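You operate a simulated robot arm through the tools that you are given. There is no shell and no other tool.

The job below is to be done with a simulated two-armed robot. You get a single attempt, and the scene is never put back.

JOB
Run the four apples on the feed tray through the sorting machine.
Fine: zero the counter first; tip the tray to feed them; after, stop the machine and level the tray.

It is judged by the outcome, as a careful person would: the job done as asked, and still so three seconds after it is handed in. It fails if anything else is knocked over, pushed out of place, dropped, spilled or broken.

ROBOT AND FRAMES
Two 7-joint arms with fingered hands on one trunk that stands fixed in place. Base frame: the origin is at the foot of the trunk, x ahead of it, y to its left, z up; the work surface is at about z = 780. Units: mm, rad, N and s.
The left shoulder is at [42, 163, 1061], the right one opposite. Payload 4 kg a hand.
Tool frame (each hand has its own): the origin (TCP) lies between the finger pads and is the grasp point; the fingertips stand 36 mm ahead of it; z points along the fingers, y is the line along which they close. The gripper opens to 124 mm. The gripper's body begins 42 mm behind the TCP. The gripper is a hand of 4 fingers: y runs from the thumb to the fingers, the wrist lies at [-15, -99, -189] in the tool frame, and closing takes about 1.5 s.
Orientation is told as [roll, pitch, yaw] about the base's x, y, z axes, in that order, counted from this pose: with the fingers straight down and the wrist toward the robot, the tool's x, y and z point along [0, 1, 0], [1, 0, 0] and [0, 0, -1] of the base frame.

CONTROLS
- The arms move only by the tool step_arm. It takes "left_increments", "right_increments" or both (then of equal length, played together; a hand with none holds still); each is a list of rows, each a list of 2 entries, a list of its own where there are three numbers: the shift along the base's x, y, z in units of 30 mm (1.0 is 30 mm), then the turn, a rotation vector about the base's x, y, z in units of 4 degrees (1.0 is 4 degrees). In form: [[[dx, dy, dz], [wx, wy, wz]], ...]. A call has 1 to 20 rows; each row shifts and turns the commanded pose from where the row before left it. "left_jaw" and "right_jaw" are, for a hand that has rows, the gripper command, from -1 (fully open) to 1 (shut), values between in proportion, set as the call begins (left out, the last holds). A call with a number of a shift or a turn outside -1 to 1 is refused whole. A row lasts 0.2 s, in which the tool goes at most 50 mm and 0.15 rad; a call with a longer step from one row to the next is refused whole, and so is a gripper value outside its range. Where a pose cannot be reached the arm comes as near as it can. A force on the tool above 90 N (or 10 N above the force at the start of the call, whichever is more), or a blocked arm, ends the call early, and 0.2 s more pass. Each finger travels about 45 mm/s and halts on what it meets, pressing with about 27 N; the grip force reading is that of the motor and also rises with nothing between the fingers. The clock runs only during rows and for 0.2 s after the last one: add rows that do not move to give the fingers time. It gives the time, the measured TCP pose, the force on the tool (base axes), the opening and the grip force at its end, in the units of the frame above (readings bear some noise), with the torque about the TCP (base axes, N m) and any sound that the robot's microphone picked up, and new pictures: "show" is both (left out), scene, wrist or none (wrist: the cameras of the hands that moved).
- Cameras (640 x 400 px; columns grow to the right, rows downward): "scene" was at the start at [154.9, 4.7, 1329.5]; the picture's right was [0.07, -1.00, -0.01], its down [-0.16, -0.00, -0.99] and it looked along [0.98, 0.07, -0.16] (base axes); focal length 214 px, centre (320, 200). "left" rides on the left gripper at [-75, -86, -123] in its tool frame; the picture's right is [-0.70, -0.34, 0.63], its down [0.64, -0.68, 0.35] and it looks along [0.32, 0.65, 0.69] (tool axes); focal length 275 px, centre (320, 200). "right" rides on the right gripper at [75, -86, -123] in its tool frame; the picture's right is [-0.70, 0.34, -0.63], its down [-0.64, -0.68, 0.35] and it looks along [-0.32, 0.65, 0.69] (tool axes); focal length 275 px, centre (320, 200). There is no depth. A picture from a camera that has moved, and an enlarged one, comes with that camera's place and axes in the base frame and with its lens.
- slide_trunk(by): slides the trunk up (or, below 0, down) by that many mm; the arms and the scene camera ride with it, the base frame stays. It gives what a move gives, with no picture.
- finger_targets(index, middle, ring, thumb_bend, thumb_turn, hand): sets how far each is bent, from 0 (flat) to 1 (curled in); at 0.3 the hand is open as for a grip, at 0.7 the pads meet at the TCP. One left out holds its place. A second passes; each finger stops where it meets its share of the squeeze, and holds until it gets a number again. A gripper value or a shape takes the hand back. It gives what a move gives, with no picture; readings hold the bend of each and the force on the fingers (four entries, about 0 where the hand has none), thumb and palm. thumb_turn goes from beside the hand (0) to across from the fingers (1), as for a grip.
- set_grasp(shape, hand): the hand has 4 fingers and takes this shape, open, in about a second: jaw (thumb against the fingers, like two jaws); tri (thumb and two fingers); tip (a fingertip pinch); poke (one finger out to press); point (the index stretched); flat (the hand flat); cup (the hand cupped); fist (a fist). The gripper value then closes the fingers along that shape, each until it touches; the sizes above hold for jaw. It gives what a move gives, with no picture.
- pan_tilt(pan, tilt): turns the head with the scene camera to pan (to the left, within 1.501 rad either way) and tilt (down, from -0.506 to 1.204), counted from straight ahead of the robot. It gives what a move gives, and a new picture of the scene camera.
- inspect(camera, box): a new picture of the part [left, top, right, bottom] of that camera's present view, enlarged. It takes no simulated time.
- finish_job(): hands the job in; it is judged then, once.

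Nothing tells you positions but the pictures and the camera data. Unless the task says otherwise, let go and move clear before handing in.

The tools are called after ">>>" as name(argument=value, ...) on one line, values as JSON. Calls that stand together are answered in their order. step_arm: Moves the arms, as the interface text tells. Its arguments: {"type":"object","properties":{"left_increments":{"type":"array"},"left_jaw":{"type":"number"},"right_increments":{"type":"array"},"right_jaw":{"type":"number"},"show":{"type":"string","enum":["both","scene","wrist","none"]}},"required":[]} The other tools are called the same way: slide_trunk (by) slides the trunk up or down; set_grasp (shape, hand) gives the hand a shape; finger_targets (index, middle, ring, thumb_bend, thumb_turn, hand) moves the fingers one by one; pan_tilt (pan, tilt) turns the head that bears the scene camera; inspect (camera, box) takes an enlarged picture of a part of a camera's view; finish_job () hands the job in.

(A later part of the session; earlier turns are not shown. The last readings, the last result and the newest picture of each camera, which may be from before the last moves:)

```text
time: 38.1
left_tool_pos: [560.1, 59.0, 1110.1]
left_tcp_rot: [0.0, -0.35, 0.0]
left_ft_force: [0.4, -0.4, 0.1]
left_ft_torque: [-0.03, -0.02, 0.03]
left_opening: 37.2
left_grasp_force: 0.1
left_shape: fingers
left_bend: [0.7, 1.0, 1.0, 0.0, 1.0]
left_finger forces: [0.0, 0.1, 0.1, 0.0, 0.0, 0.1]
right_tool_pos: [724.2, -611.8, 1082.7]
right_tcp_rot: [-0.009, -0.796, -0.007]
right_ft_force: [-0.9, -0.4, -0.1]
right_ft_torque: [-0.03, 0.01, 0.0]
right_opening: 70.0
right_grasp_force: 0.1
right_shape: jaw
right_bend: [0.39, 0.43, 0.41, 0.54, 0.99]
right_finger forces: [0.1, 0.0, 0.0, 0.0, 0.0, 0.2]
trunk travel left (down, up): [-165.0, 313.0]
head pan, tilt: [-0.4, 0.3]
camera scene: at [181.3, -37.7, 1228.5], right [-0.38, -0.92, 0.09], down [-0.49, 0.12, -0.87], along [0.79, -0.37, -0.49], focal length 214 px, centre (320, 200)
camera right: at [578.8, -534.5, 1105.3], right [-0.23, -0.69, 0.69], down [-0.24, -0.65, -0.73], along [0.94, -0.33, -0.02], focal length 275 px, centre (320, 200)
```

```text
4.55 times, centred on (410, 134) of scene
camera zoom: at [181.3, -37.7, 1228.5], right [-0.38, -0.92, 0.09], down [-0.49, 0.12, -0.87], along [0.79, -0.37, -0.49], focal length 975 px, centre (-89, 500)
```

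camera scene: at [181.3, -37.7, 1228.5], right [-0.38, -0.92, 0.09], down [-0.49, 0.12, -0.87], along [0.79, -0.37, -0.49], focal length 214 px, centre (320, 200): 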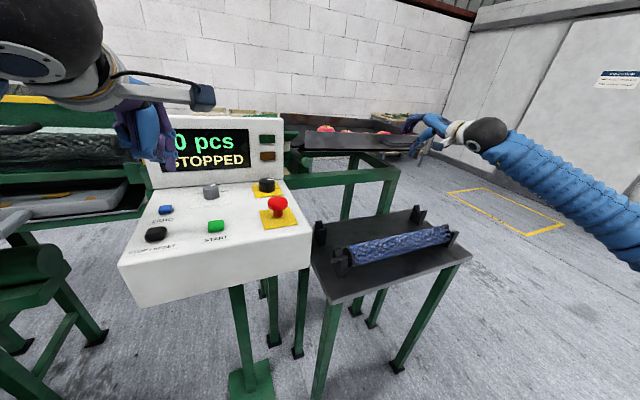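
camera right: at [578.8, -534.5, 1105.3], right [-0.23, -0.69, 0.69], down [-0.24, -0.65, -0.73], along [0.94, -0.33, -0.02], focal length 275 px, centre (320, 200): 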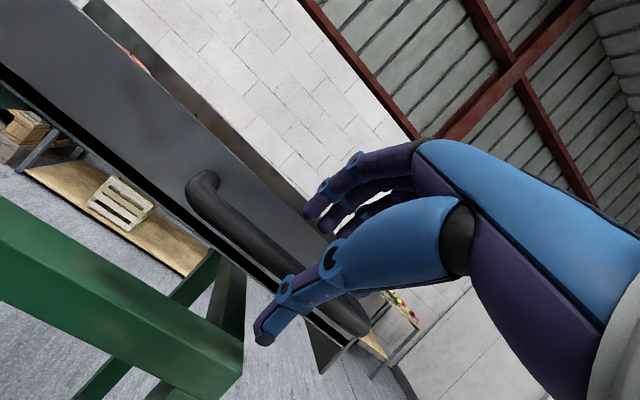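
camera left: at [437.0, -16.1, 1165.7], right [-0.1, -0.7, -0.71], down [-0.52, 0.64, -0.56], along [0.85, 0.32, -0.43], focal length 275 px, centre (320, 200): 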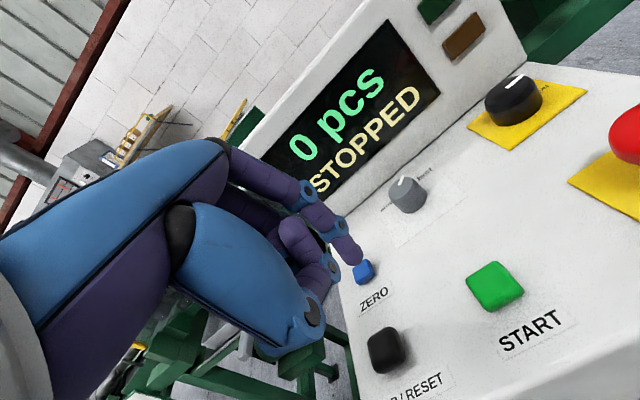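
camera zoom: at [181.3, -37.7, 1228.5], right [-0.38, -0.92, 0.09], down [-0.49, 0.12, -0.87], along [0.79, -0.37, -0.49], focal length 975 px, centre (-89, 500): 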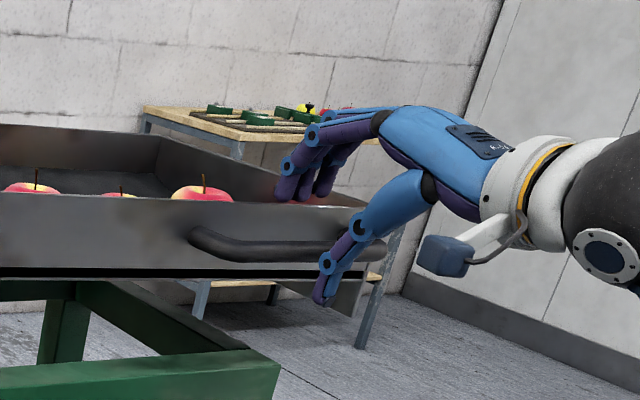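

Fingers are above the gap and the thumb is under/in front of the bar. I narrow the opening to ~52 mm so the fingers stand more upright, then check before lowering into the gap.

>>> step_arm(right_increments=[[[0.03, 0, 0], [0, 0, 0]], [[0.03, 0, 0], [0, 0, 0]], [[0, 0, -0.1], [0, 0, 0]], [[0, 0, -0.1], [0, 0, 0]]], right_jaw=0.16, show="wrist")

>>> inspect(camera="right", box=[200, 170, 440, 320])

>>> inspect(camera="scene", box=[370, 100, 450, 150])

```text
time: 39.1
left_tool_pos: [559.7, 60.2, 1110.1]
left_tcp_rot: [0.0, -0.349, 0.001]
left_ft_force: [0.7, -1.0, 0.3]
left_ft_torque: [0.01, -0.02, 0.0]
left_opening: 37.4
left_grasp_force: 0.0
left_shape: fingers
left_bend: [0.7, 1.0, 1.0, 0.0, 1.0]
left_finger forces: [0.0, 0.0, 0.1, 0.1, 0.1, 0.0]
right_tool_pos: [726.4, -612.4, 1074.8]
right_tcp_rot: [-0.008, -0.796, -0.009]
right_ft_force: [0.3, 0.7, 0.5]
right_ft_torque: [-0.01, 0.02, -0.01]
right_opening: 52.6
right_grasp_force: 0.0
right_shape: jaw
right_bend: [0.45, 0.49, 0.47, 0.58, 1.0]
right_finger forces: [0.0, 0.0, 0.0, 0.0, 0.1, 0.0]
trunk travel left (down, up): [-165.0, 313.0]
head pan, tilt: [-0.4, 0.3]
camera right: at [580.8, -535.1, 1098.8], right [-0.23, -0.69, 0.69], down [-0.24, -0.65, -0.73], along [0.94, -0.33, -0.02], focal length 275 px, centre (320, 200)
```

right: 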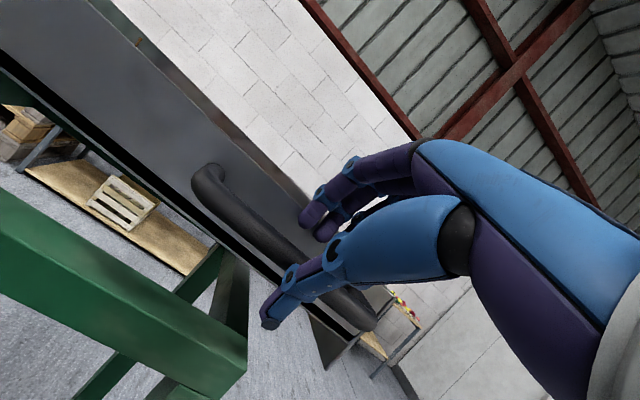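

```text
2.67 times, centred on (320, 245) of right
camera zoom: at [580.8, -535.1, 1098.8], right [-0.23, -0.69, 0.69], down [-0.24, -0.65, -0.73], along [0.94, -0.33, -0.02], focal length 734 px, centre (320, 80)
```

zoom: 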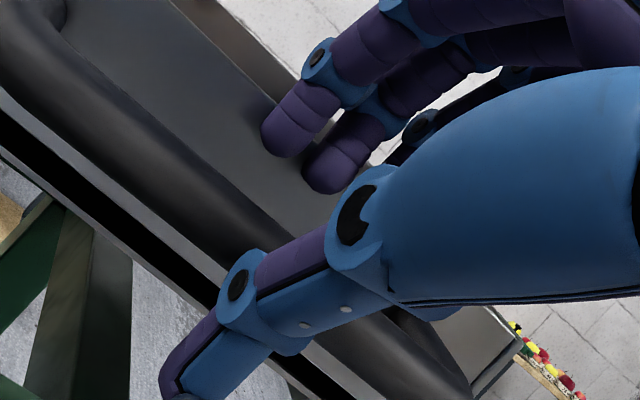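

```text
8.00 times, centred on (410, 125) of scene
camera zoom: at [181.5, -38.0, 1228.4], right [-0.38, -0.92, 0.09], down [-0.49, 0.12, -0.87], along [0.79, -0.37, -0.49], focal length 1716 px, centre (-400, 800)
```

zoom: 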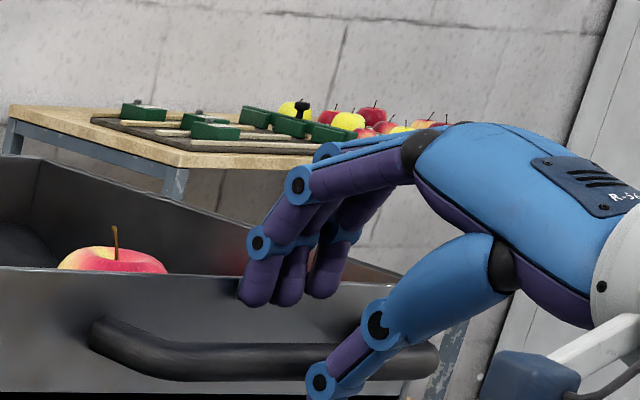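

>>> step_arm(right_increments=[[[0, 0, -0.17], [0, 0, 0]], [[0, 0, -0.17], [0, 0, 0]], [[0, 0, -0.17], [0, 0, 0]], [[0, 0, -0.17], [0, 0, 0]], [[0, 0, -0.17], [0, 0, 0]]], show="wrist")

>>> inspect(camera="right", box=[200, 170, 440, 320])

>>> inspect(camera="scene", box=[370, 100, 450, 150])

```text
time: 40.3
left_tool_pos: [557.6, 59.3, 1111.9]
left_tcp_rot: [0.001, -0.35, 0.001]
left_ft_force: [-0.2, 0.1, -0.5]
left_ft_torque: [0.02, -0.02, -0.02]
left_opening: 37.3
left_grasp_force: 0.1
left_shape: fingers
left_bend: [0.7, 1.0, 1.0, 0.0, 1.0]
left_finger forces: [0.0, 0.0, 0.0, 0.0, 0.0, 0.0]
right_tool_pos: [723.0, -611.8, 1054.5]
right_tcp_rot: [-0.01, -0.801, -0.008]
right_ft_force: [-13.8, -1.3, 15.4]
right_ft_torque: [-0.13, -1.23, -0.2]
right_opening: 55.2
right_grasp_force: 0.0
right_shape: jaw
right_bend: [0.45, 0.45, 0.47, 0.58, 1.0]
right_finger forces: [0.1, 18.9, 0.0, 0.1, 0.1, 0.0]
trunk travel left (down, up): [-165.0, 313.0]
head pan, tilt: [-0.4, 0.3]
camera right: at [577.8, -534.8, 1077.1], right [-0.23, -0.69, 0.69], down [-0.23, -0.65, -0.73], along [0.94, -0.33, -0.01], focal length 275 px, centre (320, 200)
```

right: 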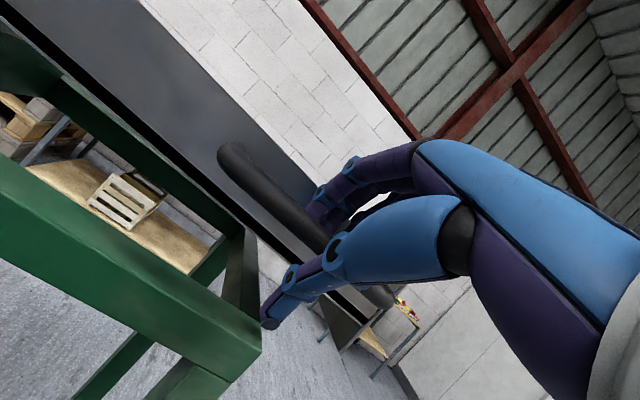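

```text
2.67 times, centred on (320, 245) of right
camera zoom: at [577.8, -534.8, 1077.1], right [-0.23, -0.69, 0.69], down [-0.23, -0.65, -0.73], along [0.94, -0.33, -0.01], focal length 734 px, centre (320, 80)
```

zoom: 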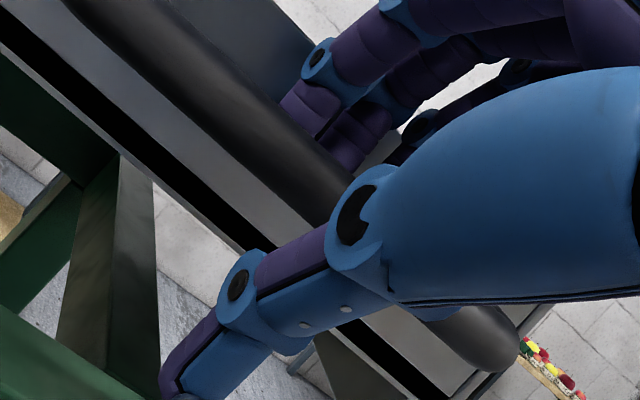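

```text
8.00 times, centred on (410, 125) of scene
camera zoom: at [179.0, -37.4, 1229.2], right [-0.38, -0.92, 0.09], down [-0.48, 0.12, -0.87], along [0.79, -0.37, -0.49], focal length 1716 px, centre (-400, 800)
```

zoom: 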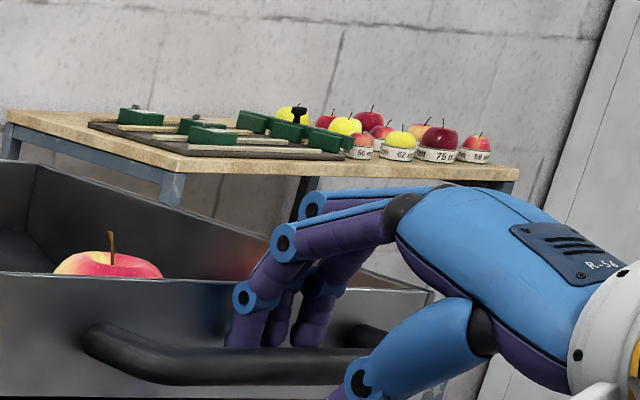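

The middle fingertip touched the top of the bar. I lift 12 mm, shift forward 5 mm and try again.

>>> step_arm(right_increments=[[[0, 0, 0.2], [0, 0, 0]], [[0, 0, 0.25], [0, 0, 0]], [[0.15, 0, 0], [0, 0, 0]], [[0.1, 0, 0], [0, 0, 0]]], show="none")

>>> step_arm(right_increments=[[[0, 0, -0.17], [0, 0, 0]], [[0, 0, -0.17], [0, 0, 0]], [[0, 0, -0.17], [0, 0, 0]], [[0, 0, -0.17], [0, 0, 0]]], show="wrist")

>>> inspect(camera="right", box=[200, 170, 440, 320])

>>> inspect(camera="scene", box=[370, 100, 450, 150])

```text
time: 41.3
left_tool_pos: [558.4, 60.8, 1110.6]
left_tcp_rot: [0.0, -0.351, 0.001]
left_ft_force: [0.6, -0.1, -0.4]
left_ft_torque: [-0.01, 0.0, 0.01]
left_opening: 37.3
left_grasp_force: 0.1
left_shape: fingers
left_bend: [0.7, 1.0, 1.0, 0.0, 1.0]
left_finger forces: [0.1, 0.0, 0.0, 0.0, 0.0, 0.1]
right_tool_pos: [731.5, -611.1, 1065.1]
right_tcp_rot: [-0.009, -0.8, -0.006]
right_ft_force: [-19.7, 0.3, 4.3]
right_ft_torque: [-0.06, -0.52, -0.11]
right_opening: 49.5
right_grasp_force: 0.0
right_shape: jaw
right_bend: [0.47, 0.53, 0.48, 0.58, 1.0]
right_finger forces: [4.1, 15.6, 0.3, 0.0, 0.0, 0.0]
trunk travel left (down, up): [-165.0, 313.0]
head pan, tilt: [-0.4, 0.3]
```

```text
time: 42.3
left_tool_pos: [554.1, 60.3, 1114.4]
left_tcp_rot: [0.0, -0.356, 0.0]
left_ft_force: [0.8, -0.3, 0.7]
left_ft_torque: [0.03, 0.01, 0.02]
left_opening: 37.2
left_grasp_force: 0.0
left_shape: fingers
left_bend: [0.7, 1.0, 1.0, 0.0, 1.0]
left_finger forces: [0.0, 0.0, 0.0, 0.0, 0.0, 0.0]
right_tool_pos: [728.0, -611.2, 1053.9]
right_tcp_rot: [-0.014, -0.81, -0.005]
right_ft_force: [-45.1, -3.8, 39.1]
right_ft_torque: [-0.31, -3.28, -0.68]
right_opening: 55.8
right_grasp_force: 0.1
right_shape: jaw
right_bend: [0.45, 0.43, 0.48, 0.58, 1.0]
right_finger forces: [0.0, 59.9, 0.1, 0.0, 0.0, 0.0]
trunk travel left (down, up): [-165.0, 313.0]
head pan, tilt: [-0.4, 0.3]
camera right: at [581.5, -533.7, 1075.4], right [-0.24, -0.69, 0.69], down [-0.23, -0.65, -0.73], along [0.94, -0.33, 0.0], focal length 275 px, centre (320, 200)
```

right: 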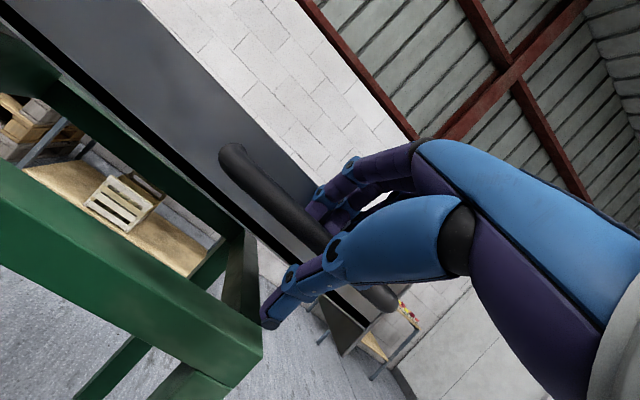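

```text
2.67 times, centred on (320, 245) of right
camera zoom: at [581.5, -533.7, 1075.4], right [-0.24, -0.69, 0.69], down [-0.23, -0.65, -0.73], along [0.94, -0.33, 0.0], focal length 734 px, centre (320, 80)
```

zoom: 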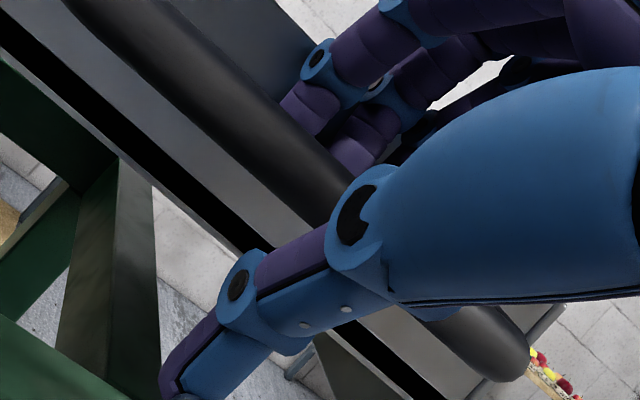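

```text
8.00 times, centred on (410, 125) of scene
camera zoom: at [174.2, -36.6, 1230.3], right [-0.38, -0.92, 0.09], down [-0.48, 0.11, -0.87], along [0.79, -0.37, -0.49], focal length 1716 px, centre (-400, 800)
```

zoom: 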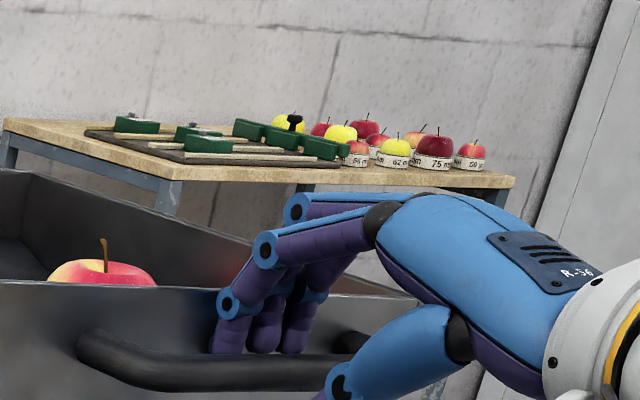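

>>> inspect(camera="right", box=[200, 120, 360, 220])

>>> inspect(camera="right", box=[260, 180, 420, 280])

```text
4.00 times, centred on (280, 170) of right
camera zoom: at [581.5, -533.7, 1075.4], right [-0.24, -0.69, 0.69], down [-0.23, -0.65, -0.73], along [0.94, -0.33, 0.0], focal length 1101 px, centre (480, 320)
```

zoom: 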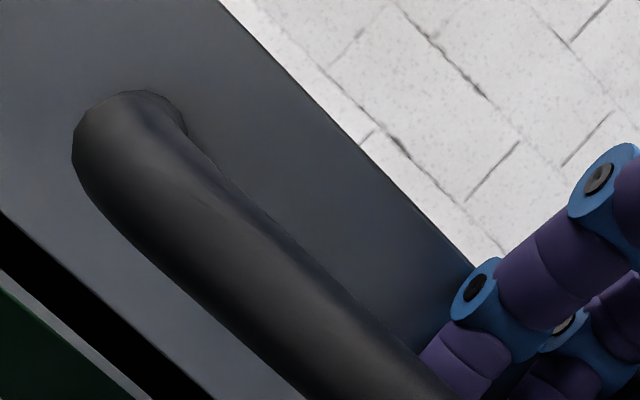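

```text
4.00 times, centred on (340, 230) of right
camera zoom: at [581.5, -533.7, 1075.4], right [-0.24, -0.69, 0.69], down [-0.23, -0.65, -0.73], along [0.94, -0.33, 0.0], focal length 1101 px, centre (240, 80)
```

zoom: 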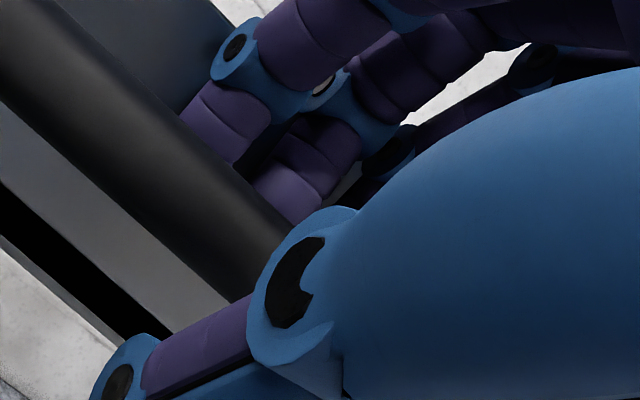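

Reading the forces, the fingertips were rubbing the tray wall (pushed back in −x with friction up), so I need to sit ~8 mm further back. I lift off and retreat.

>>> step_arm(right_increments=[[[-0.15, 0, 0.25], [0, 0, 0]], [[-0.15, 0, 0.25], [0, 0, 0]], [[0, 0, 0.1], [0, 0, 0]], [[0, 0, 0], [0, 0, 0]]], show="none")

```text
time: 43.3
left_tool_pos: [559.5, 60.1, 1109.5]
left_tcp_rot: [0.0, -0.348, 0.0]
left_ft_force: [0.0, 0.7, 0.1]
left_ft_torque: [0.01, 0.0, 0.02]
left_opening: 37.3
left_grasp_force: 0.1
left_shape: fingers
left_bend: [0.7, 1.0, 1.0, 0.0, 1.0]
left_finger forces: [0.0, 0.1, 0.1, 0.0, 0.0, 0.0]
right_tool_pos: [725.0, -611.0, 1058.3]
right_tcp_rot: [-0.005, -0.795, -0.009]
right_ft_force: [-3.3, -0.3, 4.3]
right_ft_torque: [-0.01, -0.29, -0.1]
right_opening: 52.8
right_grasp_force: 0.1
right_shape: jaw
right_bend: [0.45, 0.48, 0.48, 0.58, 1.0]
right_finger forces: [0.0, 6.0, 0.0, 0.1, 0.1, 0.0]
trunk travel left (down, up): [-165.0, 313.0]
head pan, tilt: [-0.4, 0.3]
```

>>> step_arm(right_increments=[[[-0.1, 0, 0.15], [0, 0, 0]], [[-0.1, 0, 0.15], [0, 0, 0]], [[0, 0, 0], [0, 0, 0]]], show="wrist")

>>> inspect(camera="right", box=[240, 150, 400, 250])

>>> inspect(camera="scene", box=[370, 100, 450, 150])

```text
time: 44.1
left_tool_pos: [560.0, 59.9, 1110.3]
left_tcp_rot: [-0.001, -0.349, 0.001]
left_ft_force: [0.2, 0.0, -0.3]
left_ft_torque: [0.05, 0.0, 0.0]
left_opening: 37.5
left_grasp_force: 0.0
left_shape: fingers
left_bend: [0.7, 1.0, 1.0, 0.0, 1.0]
left_finger forces: [0.0, 0.0, 0.1, 0.0, 0.0, 0.1]
right_tool_pos: [719.2, -611.8, 1068.9]
right_tcp_rot: [-0.008, -0.796, -0.008]
right_ft_force: [0.5, 0.1, 0.3]
right_ft_torque: [0.04, 0.0, 0.04]
right_opening: 52.5
right_grasp_force: 0.1
right_shape: jaw
right_bend: [0.45, 0.49, 0.48, 0.58, 1.0]
right_finger forces: [0.1, 0.0, 0.0, 0.1, 0.0, 0.0]
trunk travel left (down, up): [-165.0, 313.0]
head pan, tilt: [-0.4, 0.3]
camera right: at [573.4, -535.1, 1093.0], right [-0.23, -0.69, 0.69], down [-0.24, -0.65, -0.73], along [0.94, -0.33, -0.02], focal length 275 px, centre (320, 200)
```

right: 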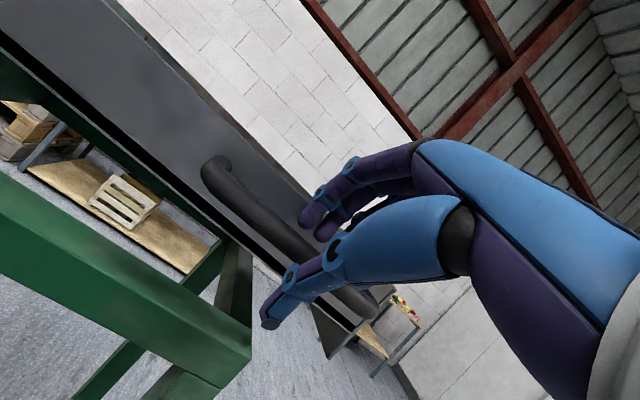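

```text
4.00 times, centred on (320, 200) of right
camera zoom: at [573.4, -535.1, 1093.0], right [-0.23, -0.69, 0.69], down [-0.24, -0.65, -0.73], along [0.94, -0.33, -0.02], focal length 1101 px, centre (320, 200)
```

zoom: 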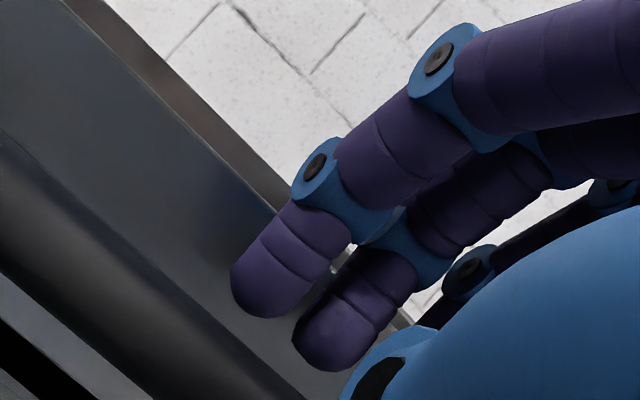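

```text
8.00 times, centred on (410, 125) of scene
camera zoom: at [181.5, -38.0, 1228.4], right [-0.38, -0.92, 0.09], down [-0.49, 0.12, -0.87], along [0.79, -0.37, -0.49], focal length 1716 px, centre (-400, 800)
```

zoom: 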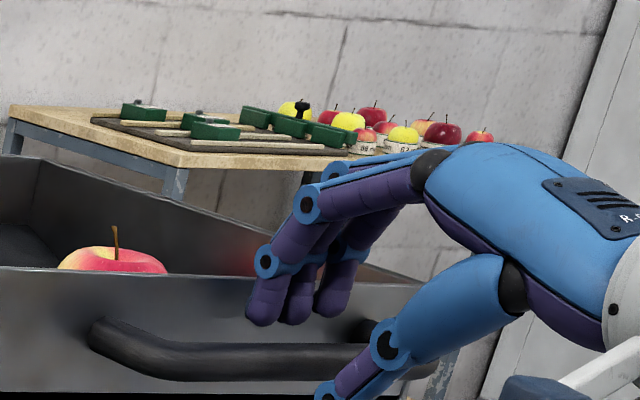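

Fingertips are now measured about 46 mm ahead of the TCP, so at x≈719 they sit mid-gap. I lower again.

>>> step_arm(right_increments=[[[0, 0, -0.17], [0, 0, 0]], [[0, 0, -0.17], [0, 0, 0]], [[0, 0, -0.17], [0, 0, 0]], [[0, 0, -0.17], [0, 0, 0]], [[0, 0, 0], [0, 0, 0]]], show="wrist")

>>> inspect(camera="right", box=[240, 150, 400, 250])

>>> inspect(camera="scene", box=[370, 100, 450, 150])

```text
time: 45.3
left_tool_pos: [560.6, 60.2, 1107.6]
left_tcp_rot: [0.0, -0.349, 0.0]
left_ft_force: [0.3, -0.2, 0.2]
left_ft_torque: [0.02, 0.01, 0.0]
left_opening: 37.6
left_grasp_force: 0.0
left_shape: fingers
left_bend: [0.7, 1.0, 1.0, 0.0, 1.0]
left_finger forces: [0.0, 0.0, 0.1, 0.0, 0.0, 0.0]
right_tool_pos: [718.5, -611.8, 1048.2]
right_tcp_rot: [-0.009, -0.798, -0.009]
right_ft_force: [0.4, -0.2, -0.6]
right_ft_torque: [0.03, 0.02, 0.0]
right_opening: 52.3
right_grasp_force: 0.0
right_shape: jaw
right_bend: [0.45, 0.49, 0.48, 0.58, 1.0]
right_finger forces: [0.0, 0.0, 0.0, 0.0, 0.0, 0.0]
trunk travel left (down, up): [-165.0, 313.0]
head pan, tilt: [-0.4, 0.3]
camera right: at [573.5, -534.7, 1073.1], right [-0.23, -0.69, 0.69], down [-0.24, -0.65, -0.73], along [0.94, -0.33, -0.02], focal length 275 px, centre (320, 200)
```

right: 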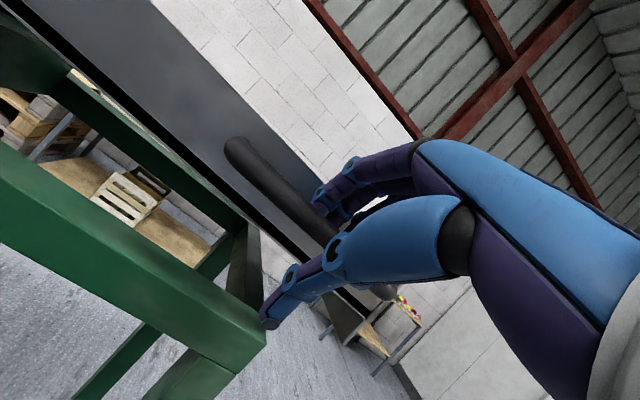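

```text
4.00 times, centred on (320, 200) of right
camera zoom: at [573.5, -534.7, 1073.1], right [-0.23, -0.69, 0.69], down [-0.24, -0.65, -0.73], along [0.94, -0.33, -0.02], focal length 1101 px, centre (320, 200)
```

zoom: 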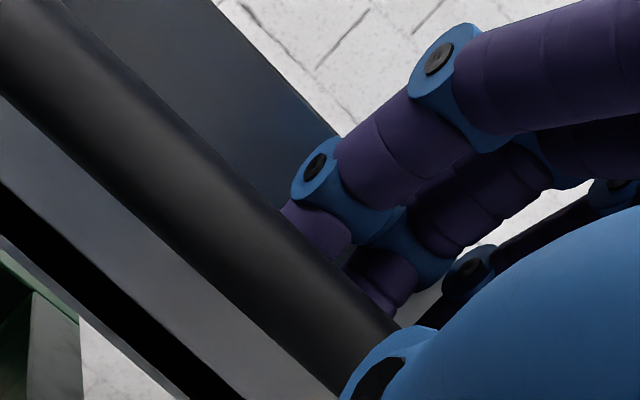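

```text
8.00 times, centred on (410, 125) of scene
camera zoom: at [181.5, -37.9, 1228.4], right [-0.38, -0.92, 0.09], down [-0.49, 0.12, -0.87], along [0.79, -0.37, -0.49], focal length 1716 px, centre (-400, 800)
```

zoom: 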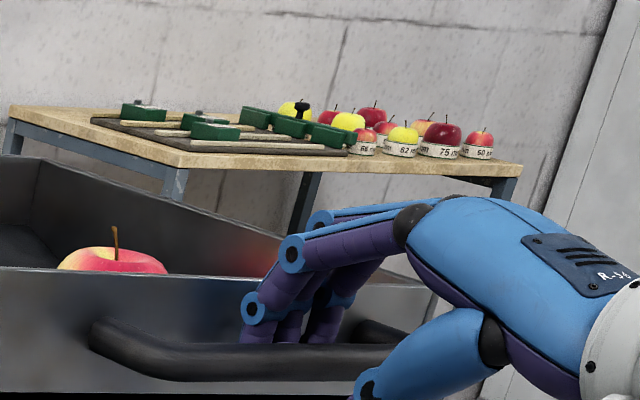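

The fingers are cleanly in the gap. I go 9 mm deeper, then close in stages while shifting the hand so the fingers stay in place and the thumb comes up.

>>> step_arm(right_increments=[[[0, 0, -0.15], [0, 0, 0]], [[0, 0, -0.15], [0, 0, 0]], [[0, 0, 0], [0, 0, 0]]], show="none")

>>> step_arm(right_increments=[[[0.1, 0, 0.1], [0, 0, 0]], [[0.1, 0, 0.1], [0, 0, 0]]], right_jaw=0.32, show="none")

>>> step_arm(right_increments=[[[0.1, 0, 0.1], [0, 0, 0]], [[0.1, 0, 0.1], [0, 0, 0]]], right_jaw=0.5, show="wrist")

>>> inspect(camera="right", box=[200, 150, 440, 300])

>>> inspect(camera="scene", box=[370, 100, 450, 150])

```text
time: 46.1
left_tool_pos: [560.4, 58.8, 1109.1]
left_tcp_rot: [-0.001, -0.349, -0.001]
left_ft_force: [0.3, 0.9, -1.3]
left_ft_torque: [-0.01, 0.02, 0.0]
left_opening: 37.7
left_grasp_force: 0.0
left_shape: fingers
left_bend: [0.7, 1.0, 1.0, 0.0, 1.0]
left_finger forces: [0.0, 0.0, 0.1, 0.0, 0.0, 0.1]
right_tool_pos: [719.5, -611.4, 1039.6]
right_tcp_rot: [-0.009, -0.797, -0.007]
right_ft_force: [-0.7, -0.3, 0.3]
right_ft_torque: [0.02, 0.01, 0.04]
right_opening: 52.2
right_grasp_force: 0.0
right_shape: jaw
right_bend: [0.45, 0.49, 0.48, 0.58, 1.0]
right_finger forces: [0.0, 0.0, 0.0, 0.0, 0.0, 0.1]
trunk travel left (down, up): [-165.0, 313.0]
head pan, tilt: [-0.4, 0.3]
```

```text
time: 46.7
left_tool_pos: [559.7, 58.6, 1108.7]
left_tcp_rot: [-0.001, -0.349, -0.001]
left_ft_force: [0.2, -0.2, 0.1]
left_ft_torque: [-0.02, 0.02, 0.05]
left_opening: 37.3
left_grasp_force: 0.0
left_shape: fingers
left_bend: [0.7, 1.0, 1.0, 0.0, 1.0]
left_finger forces: [0.0, 0.0, 0.0, 0.0, 0.0, 0.0]
right_tool_pos: [725.9, -611.6, 1046.7]
right_tcp_rot: [-0.008, -0.797, -0.006]
right_ft_force: [0.1, -0.4, 0.9]
right_ft_torque: [-0.01, 0.0, 0.03]
right_opening: 42.3
right_grasp_force: 0.0
right_shape: jaw
right_bend: [0.49, 0.53, 0.51, 0.6, 1.0]
right_finger forces: [0.0, 0.0, 0.0, 0.1, 0.1, 0.1]
trunk travel left (down, up): [-165.0, 313.0]
head pan, tilt: [-0.4, 0.3]
```

```text
time: 47.3
left_tool_pos: [559.8, 59.8, 1110.6]
left_tcp_rot: [0.001, -0.35, 0.0]
left_ft_force: [0.5, -0.4, 0.3]
left_ft_torque: [0.0, 0.01, -0.01]
left_opening: 37.6
left_grasp_force: 0.1
left_shape: fingers
left_bend: [0.7, 1.0, 1.0, 0.0, 1.0]
left_finger forces: [0.1, 0.1, 0.0, 0.0, 0.1, 0.0]
right_tool_pos: [730.7, -610.7, 1053.4]
right_tcp_rot: [-0.007, -0.798, -0.009]
right_ft_force: [-2.5, -0.5, 0.0]
right_ft_torque: [0.0, -0.01, -0.02]
right_opening: 30.8
right_grasp_force: 0.0
right_shape: jaw
right_bend: [0.54, 0.58, 0.56, 0.63, 1.0]
right_finger forces: [0.0, 2.2, 0.0, 0.0, 0.1, 0.0]
trunk travel left (down, up): [-165.0, 313.0]
head pan, tilt: [-0.4, 0.3]
camera right: at [585.0, -535.0, 1076.5], right [-0.23, -0.69, 0.69], down [-0.24, -0.65, -0.73], along [0.94, -0.33, -0.02], focal length 275 px, centre (320, 200)
```

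right: 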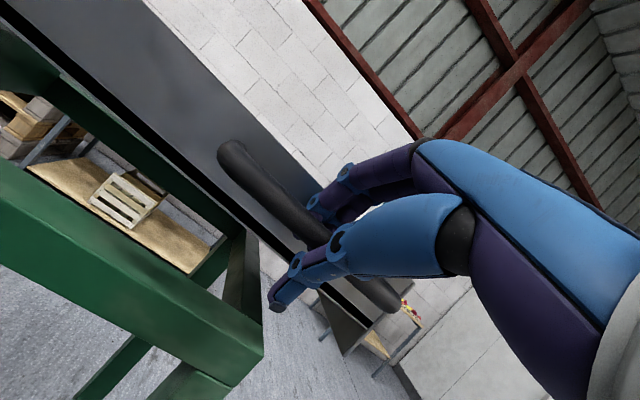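

```text
2.67 times, centred on (320, 225) of right
camera zoom: at [585.0, -535.0, 1076.5], right [-0.23, -0.69, 0.69], down [-0.24, -0.65, -0.73], along [0.94, -0.33, -0.02], focal length 734 px, centre (320, 133)
```

zoom: 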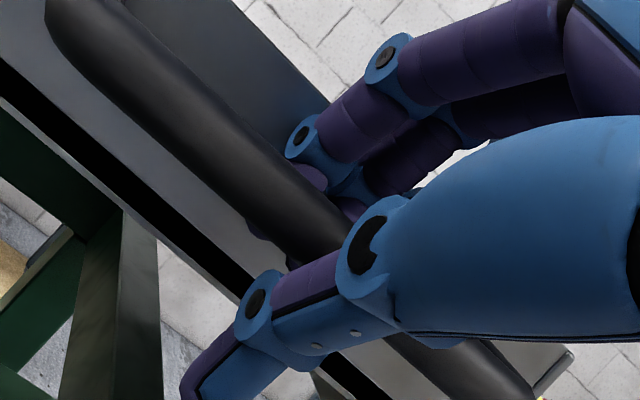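

```text
8.00 times, centred on (410, 125) of scene
camera zoom: at [181.2, -38.0, 1228.5], right [-0.38, -0.92, 0.09], down [-0.49, 0.12, -0.87], along [0.79, -0.37, -0.49], focal length 1716 px, centre (-400, 800)
```

zoom: 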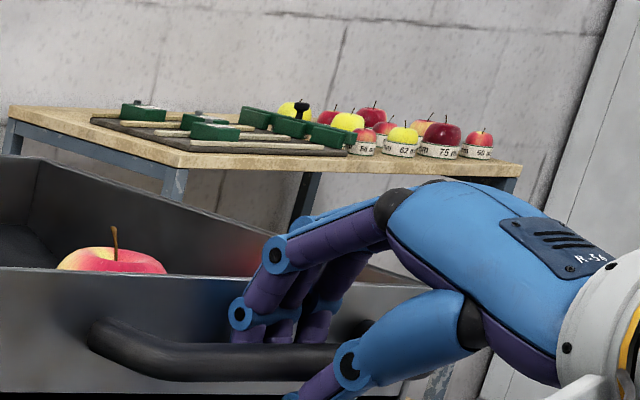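

The fingers now hook behind and under the bar. I close the hand on it.

>>> step_arm(right_increments=[[[0, 0, 0], [0, 0, 0]], [[0, 0, 0], [0, 0, 0]], [[0, 0, 0], [0, 0, 0]], [[0, 0, 0], [0, 0, 0]], [[0, 0, 0], [0, 0, 0]]], right_jaw=1.0, show="wrist")

>>> inspect(camera="right", box=[200, 150, 440, 300])

>>> inspect(camera="scene", box=[340, 90, 480, 178])

```text
time: 48.5
left_tool_pos: [559.5, 58.9, 1108.8]
left_tcp_rot: [-0.001, -0.349, -0.001]
left_ft_force: [0.9, -0.1, -0.2]
left_ft_torque: [0.01, 0.01, 0.01]
left_opening: 37.5
left_grasp_force: 0.0
left_shape: fingers
left_bend: [0.7, 1.0, 1.0, 0.0, 1.0]
left_finger forces: [0.1, 0.0, 0.0, 0.0, 0.0, 0.0]
right_tool_pos: [730.4, -612.3, 1051.2]
right_tcp_rot: [-0.007, -0.797, -0.01]
right_ft_force: [-6.5, 1.7, -7.4]
right_ft_torque: [0.1, 0.02, -0.15]
right_opening: 8.5
right_grasp_force: 26.9
right_shape: jaw
right_bend: [0.7, 0.73, 0.7, 0.66, 1.0]
right_finger forces: [19.7, 0.0, 0.1, 0.1, 32.3, 0.0]
trunk travel left (down, up): [-165.0, 313.0]
head pan, tilt: [-0.4, 0.3]
camera right: at [585.1, -535.3, 1075.8], right [-0.23, -0.69, 0.69], down [-0.24, -0.65, -0.73], along [0.94, -0.33, -0.02], focal length 275 px, centre (320, 200)
```

right: 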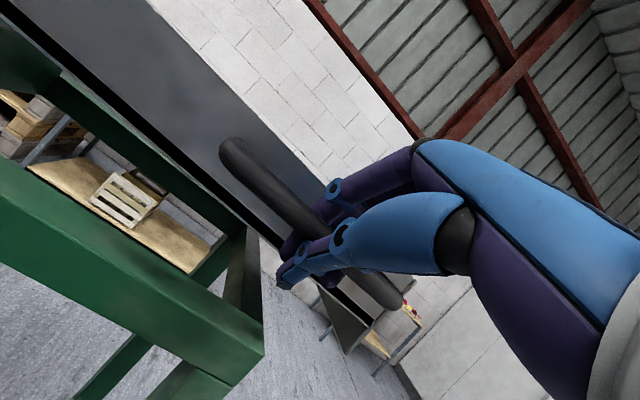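

```text
2.67 times, centred on (320, 225) of right
camera zoom: at [585.1, -535.3, 1075.8], right [-0.23, -0.69, 0.69], down [-0.24, -0.65, -0.73], along [0.94, -0.33, -0.02], focal length 734 px, centre (320, 133)
```

zoom: 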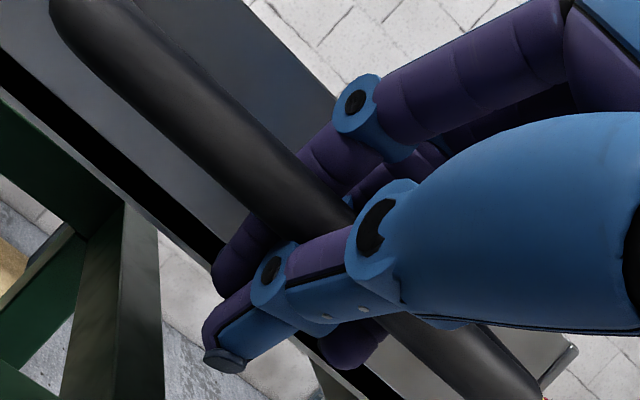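

```text
4.55 times, centred on (410, 134) of scene
camera zoom: at [181.3, -38.3, 1228.4], right [-0.38, -0.92, 0.09], down [-0.49, 0.12, -0.87], along [0.79, -0.37, -0.49], focal length 975 px, centre (-89, 500)
```

zoom: 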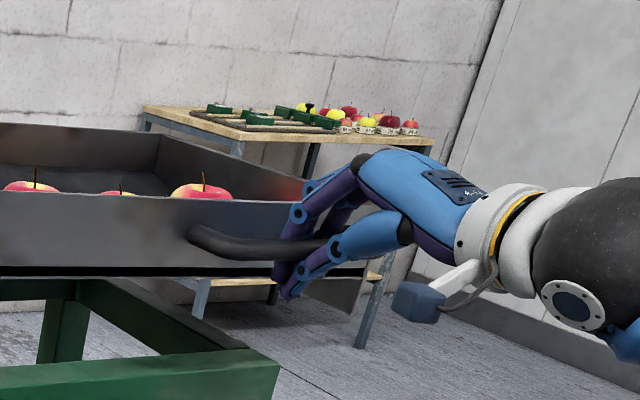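

The right hand is wrapped around the bar. Now the left hand goes to hover over START, upright to match the panel.

>>> step_arm(left_increments=[[[-0.048, -0.33, -0.568], [0, 0.7, 0]], [[-0.048, -0.33, -0.568], [0, 0.7, 0]], [[-0.048, -0.33, -0.568], [0, 0.7, 0]], [[-0.048, -0.33, -0.568], [0, 0.7, 0]], [[-0.048, -0.33, -0.568], [0, 0.7, 0]]], show="wrist")

>>> inspect(camera="left", box=[260, 180, 500, 330])

>>> pan_tilt(pan=-0.15, tilt=0.35)

```text
time: 49.7
left_tool_pos: [553.2, 9.3, 1024.7]
left_tcp_rot: [0.0, -0.105, -0.002]
left_ft_force: [0.0, 0.1, 0.3]
left_ft_torque: [0.0, 0.01, -0.02]
left_opening: 37.2
left_grasp_force: 0.1
left_shape: fingers
left_bend: [0.7, 1.0, 1.0, 0.0, 1.0]
left_finger forces: [0.0, 0.0, 0.0, 0.0, 0.1, 0.0]
right_tool_pos: [730.4, -612.2, 1051.4]
right_tcp_rot: [-0.01, -0.798, -0.009]
right_ft_force: [-6.5, 0.2, -5.8]
right_ft_torque: [0.13, -0.03, -0.1]
right_opening: 8.5
right_grasp_force: 27.0
right_shape: jaw
right_bend: [0.7, 0.73, 0.7, 0.66, 1.0]
right_finger forces: [20.7, 0.0, 0.0, 0.0, 31.6, 0.0]
trunk travel left (down, up): [-165.0, 313.0]
head pan, tilt: [-0.4, 0.3]
camera left: at [455.4, -66.0, 1136.3], right [-0.27, -0.7, -0.67], down [-0.64, 0.64, -0.41], along [0.72, 0.32, -0.62], focal length 275 px, centre (320, 200)
```

left: 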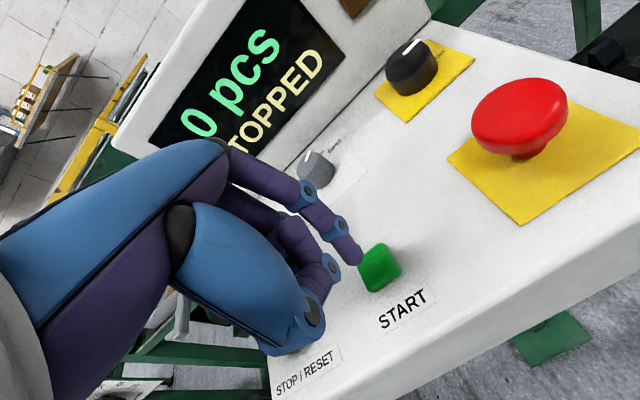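

```text
2.67 times, centred on (380, 255) of left
camera zoom: at [455.4, -66.0, 1136.3], right [-0.27, -0.7, -0.67], down [-0.64, 0.64, -0.41], along [0.72, 0.32, -0.62], focal length 734 px, centre (160, 53)
```

zoom: 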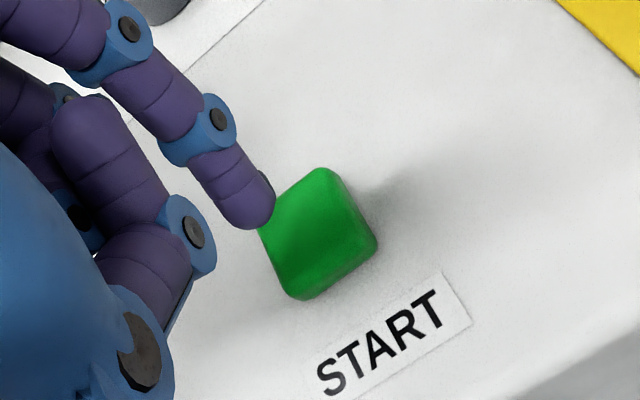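

```text
time: 50.5
left_tool_pos: [553.1, 10.2, 1025.1]
left_tcp_rot: [0.001, -0.105, 0.002]
left_ft_force: [0.0, 1.5, 0.5]
left_ft_torque: [0.01, 0.03, -0.02]
left_opening: 37.3
left_grasp_force: 0.0
left_shape: fingers
left_bend: [0.7, 1.0, 1.0, 0.0, 1.0]
left_finger forces: [0.0, 0.0, 0.0, 0.1, 0.0, 0.0]
right_tool_pos: [731.1, -612.5, 1053.9]
right_tcp_rot: [-0.008, -0.797, -0.008]
right_ft_force: [-8.2, 0.3, -5.5]
right_ft_torque: [0.13, -0.01, -0.12]
right_opening: 8.4
right_grasp_force: 26.8
right_shape: jaw
right_bend: [0.7, 0.73, 0.7, 0.66, 1.0]
right_finger forces: [20.5, 0.0, 0.0, 0.0, 31.7, 0.0]
trunk travel left (down, up): [-165.0, 313.0]
head pan, tilt: [-0.15, 0.351]
camera scene: at [185.9, -15.8, 1222.5], right [-0.15, -0.99, 0.03], down [-0.55, 0.05, -0.84], along [0.82, -0.14, -0.55], focal length 214 px, centre (320, 200)
```

scene: 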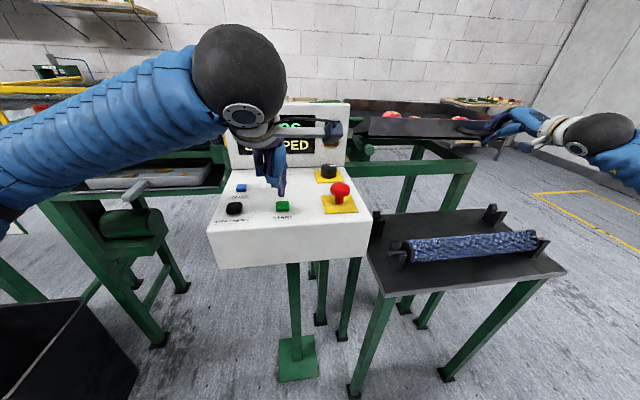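

START lies right under the finger's line. I press it gently.

>>> step_arm(left_increments=[[[0.023, 0, -0.2155], [0, 0, 0]], [[0.023, 0, -0.2155], [0, 0, 0]], [[0.023, 0, -0.2155], [0, 0, 0]], [[0.007, 0, -0.066], [0, 0, 0]], [[0.007, 0, -0.066], [0, 0, 0]], [[0.007, 0, -0.066], [0, 0, 0]], [[0.007, 0, -0.066], [0, 0, 0]], [[0.007, 0, -0.066], [0, 0, 0]]], show="both")

```text
time: 52.3
left_tool_pos: [556.7, 9.4, 997.8]
left_tcp_rot: [-0.002, -0.109, 0.002]
left_ft_force: [14.3, -9.4, 54.4]
left_ft_torque: [-0.58, -0.63, 0.06]
left_opening: 34.8
left_grasp_force: 27.2
left_shape: fingers
left_bend: [0.7, 1.0, 1.0, 0.0, 1.0]
left_finger forces: [54.2, 0.0, 0.0, 0.0, 0.1, 0.1]
right_tool_pos: [730.3, -612.3, 1054.2]
right_tcp_rot: [-0.008, -0.799, -0.009]
right_ft_force: [-1.3, 4.6, -7.3]
right_ft_torque: [0.1, 0.0, -0.16]
right_opening: 8.0
right_grasp_force: 27.1
right_shape: jaw
right_bend: [0.7, 0.73, 0.7, 0.66, 1.0]
right_finger forces: [23.6, 0.0, 0.1, 0.0, 30.7, 0.0]
trunk travel left (down, up): [-165.0, 313.0]
head pan, tilt: [-0.15, 0.351]
heard: click
camera scene: at [185.0, -16.2, 1223.3], right [-0.15, -0.99, 0.03], down [-0.55, 0.05, -0.84], along [0.82, -0.14, -0.55], focal length 214 px, centre (320, 200)
camera left: at [458.3, -66.0, 1109.8], right [-0.26, -0.7, -0.67], down [-0.64, 0.64, -0.42], along [0.72, 0.32, -0.62], focal length 275 px, centre (320, 200)
```

scene: 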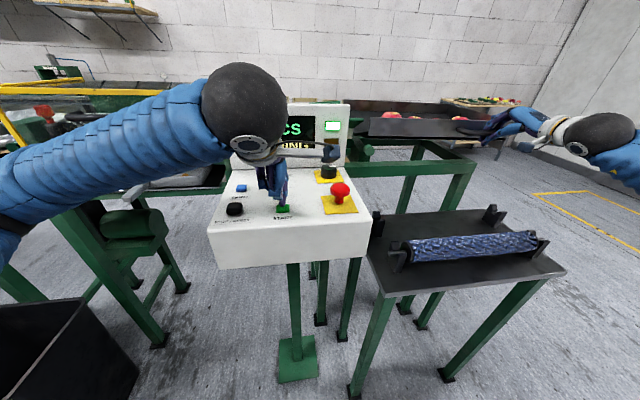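
left: 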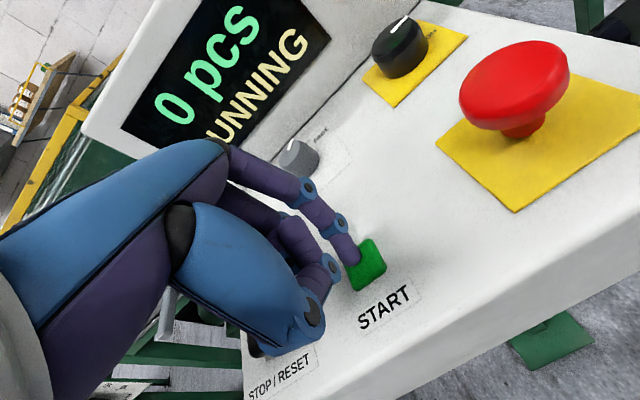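

The machine shows RUNNING. I lift the left hand off and park it hovering over STOP.

>>> step_arm(left_increments=[[[-0.06, 0, 0.7], [0, 0, 0]], [[-0.06, 0, 0.7], [0, 0, 0]], [[0, 0.8, 0.1], [0, 0, 0]], [[0, 0.8, 0.1], [0, 0, 0]], [[0, 0.8, 0.1], [0, 0, 0]], [[0, 0.8, 0.1], [0, 0, 0]]], show="wrist")

>>> pan_tilt(pan=-0.25, tilt=0.2)

>>> inspect(camera="scene", box=[160, 80, 480, 280])

```text
time: 53.7
left_tool_pos: [552.8, 106.5, 1051.1]
left_tcp_rot: [0.001, -0.105, -0.001]
left_ft_force: [0.3, 0.6, -0.3]
left_ft_torque: [0.0, -0.01, 0.02]
left_opening: 37.3
left_grasp_force: 0.2
left_shape: fingers
left_bend: [0.7, 1.0, 1.0, 0.0, 1.0]
left_finger forces: [0.0, 0.1, 0.0, 0.0, 0.0, 0.1]
right_tool_pos: [731.2, -612.6, 1052.3]
right_tcp_rot: [-0.009, -0.798, -0.01]
right_ft_force: [-9.6, 2.0, -4.6]
right_ft_torque: [0.11, -0.03, -0.08]
right_opening: 8.1
right_grasp_force: 27.6
right_shape: jaw
right_bend: [0.7, 0.73, 0.7, 0.66, 1.0]
right_finger forces: [20.8, 0.1, 0.0, 0.1, 33.8, 0.1]
trunk travel left (down, up): [-165.0, 313.0]
head pan, tilt: [-0.15, 0.351]
camera left: at [455.7, 31.2, 1161.6], right [-0.27, -0.7, -0.67], down [-0.64, 0.65, -0.41], along [0.72, 0.32, -0.62], focal length 275 px, centre (320, 200)
```

left: 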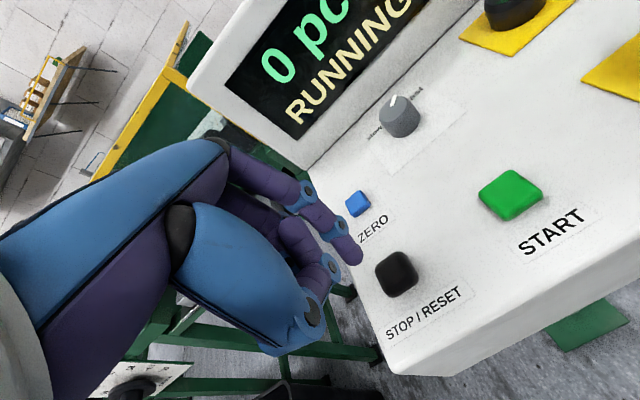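

```text
time: 54.4
left_tool_pos: [552.9, 106.9, 1049.6]
left_tcp_rot: [0.0, -0.105, 0.0]
left_ft_force: [0.1, 0.1, -0.4]
left_ft_torque: [0.02, -0.04, 0.0]
left_opening: 37.6
left_grasp_force: 0.0
left_shape: fingers
left_bend: [0.7, 1.0, 1.0, 0.0, 1.0]
left_finger forces: [0.0, 0.0, 0.0, 0.0, 0.1, 0.0]
right_tool_pos: [730.9, -612.5, 1053.6]
right_tcp_rot: [-0.008, -0.797, -0.008]
right_ft_force: [-9.3, 0.5, -4.2]
right_ft_torque: [0.14, 0.02, -0.13]
right_opening: 8.0
right_grasp_force: 27.1
right_shape: jaw
right_bend: [0.7, 0.73, 0.7, 0.66, 1.0]
right_finger forces: [21.3, 0.0, 0.1, 0.0, 33.0, 0.0]
trunk travel left (down, up): [-165.0, 313.0]
head pan, tilt: [-0.25, 0.201]
camera scene: at [187.4, -24.8, 1236.5], right [-0.24, -0.97, 0.06], down [-0.41, 0.05, -0.91], along [0.88, -0.24, -0.41], focal length 214 px, centre (320, 200)
```

scene: 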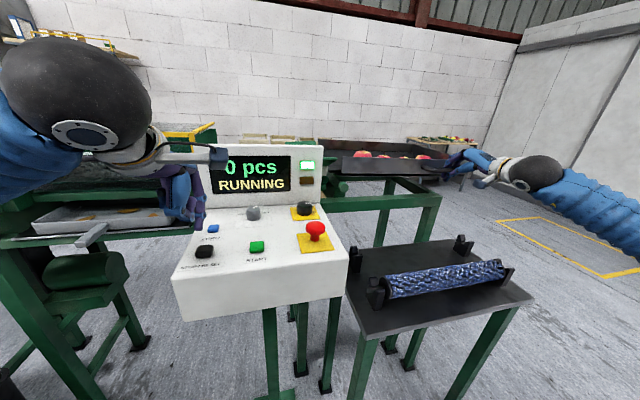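

```text
2.00 times, centred on (320, 180) of scene
camera zoom: at [187.4, -24.8, 1236.5], right [-0.24, -0.97, 0.06], down [-0.41, 0.05, -0.91], along [0.88, -0.24, -0.41], focal length 429 px, centre (320, 240)
```

zoom: 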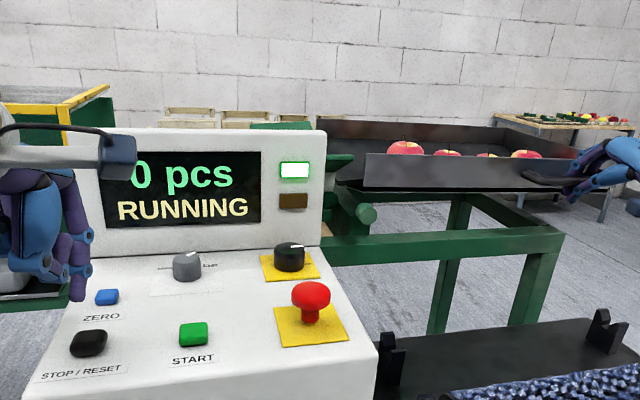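

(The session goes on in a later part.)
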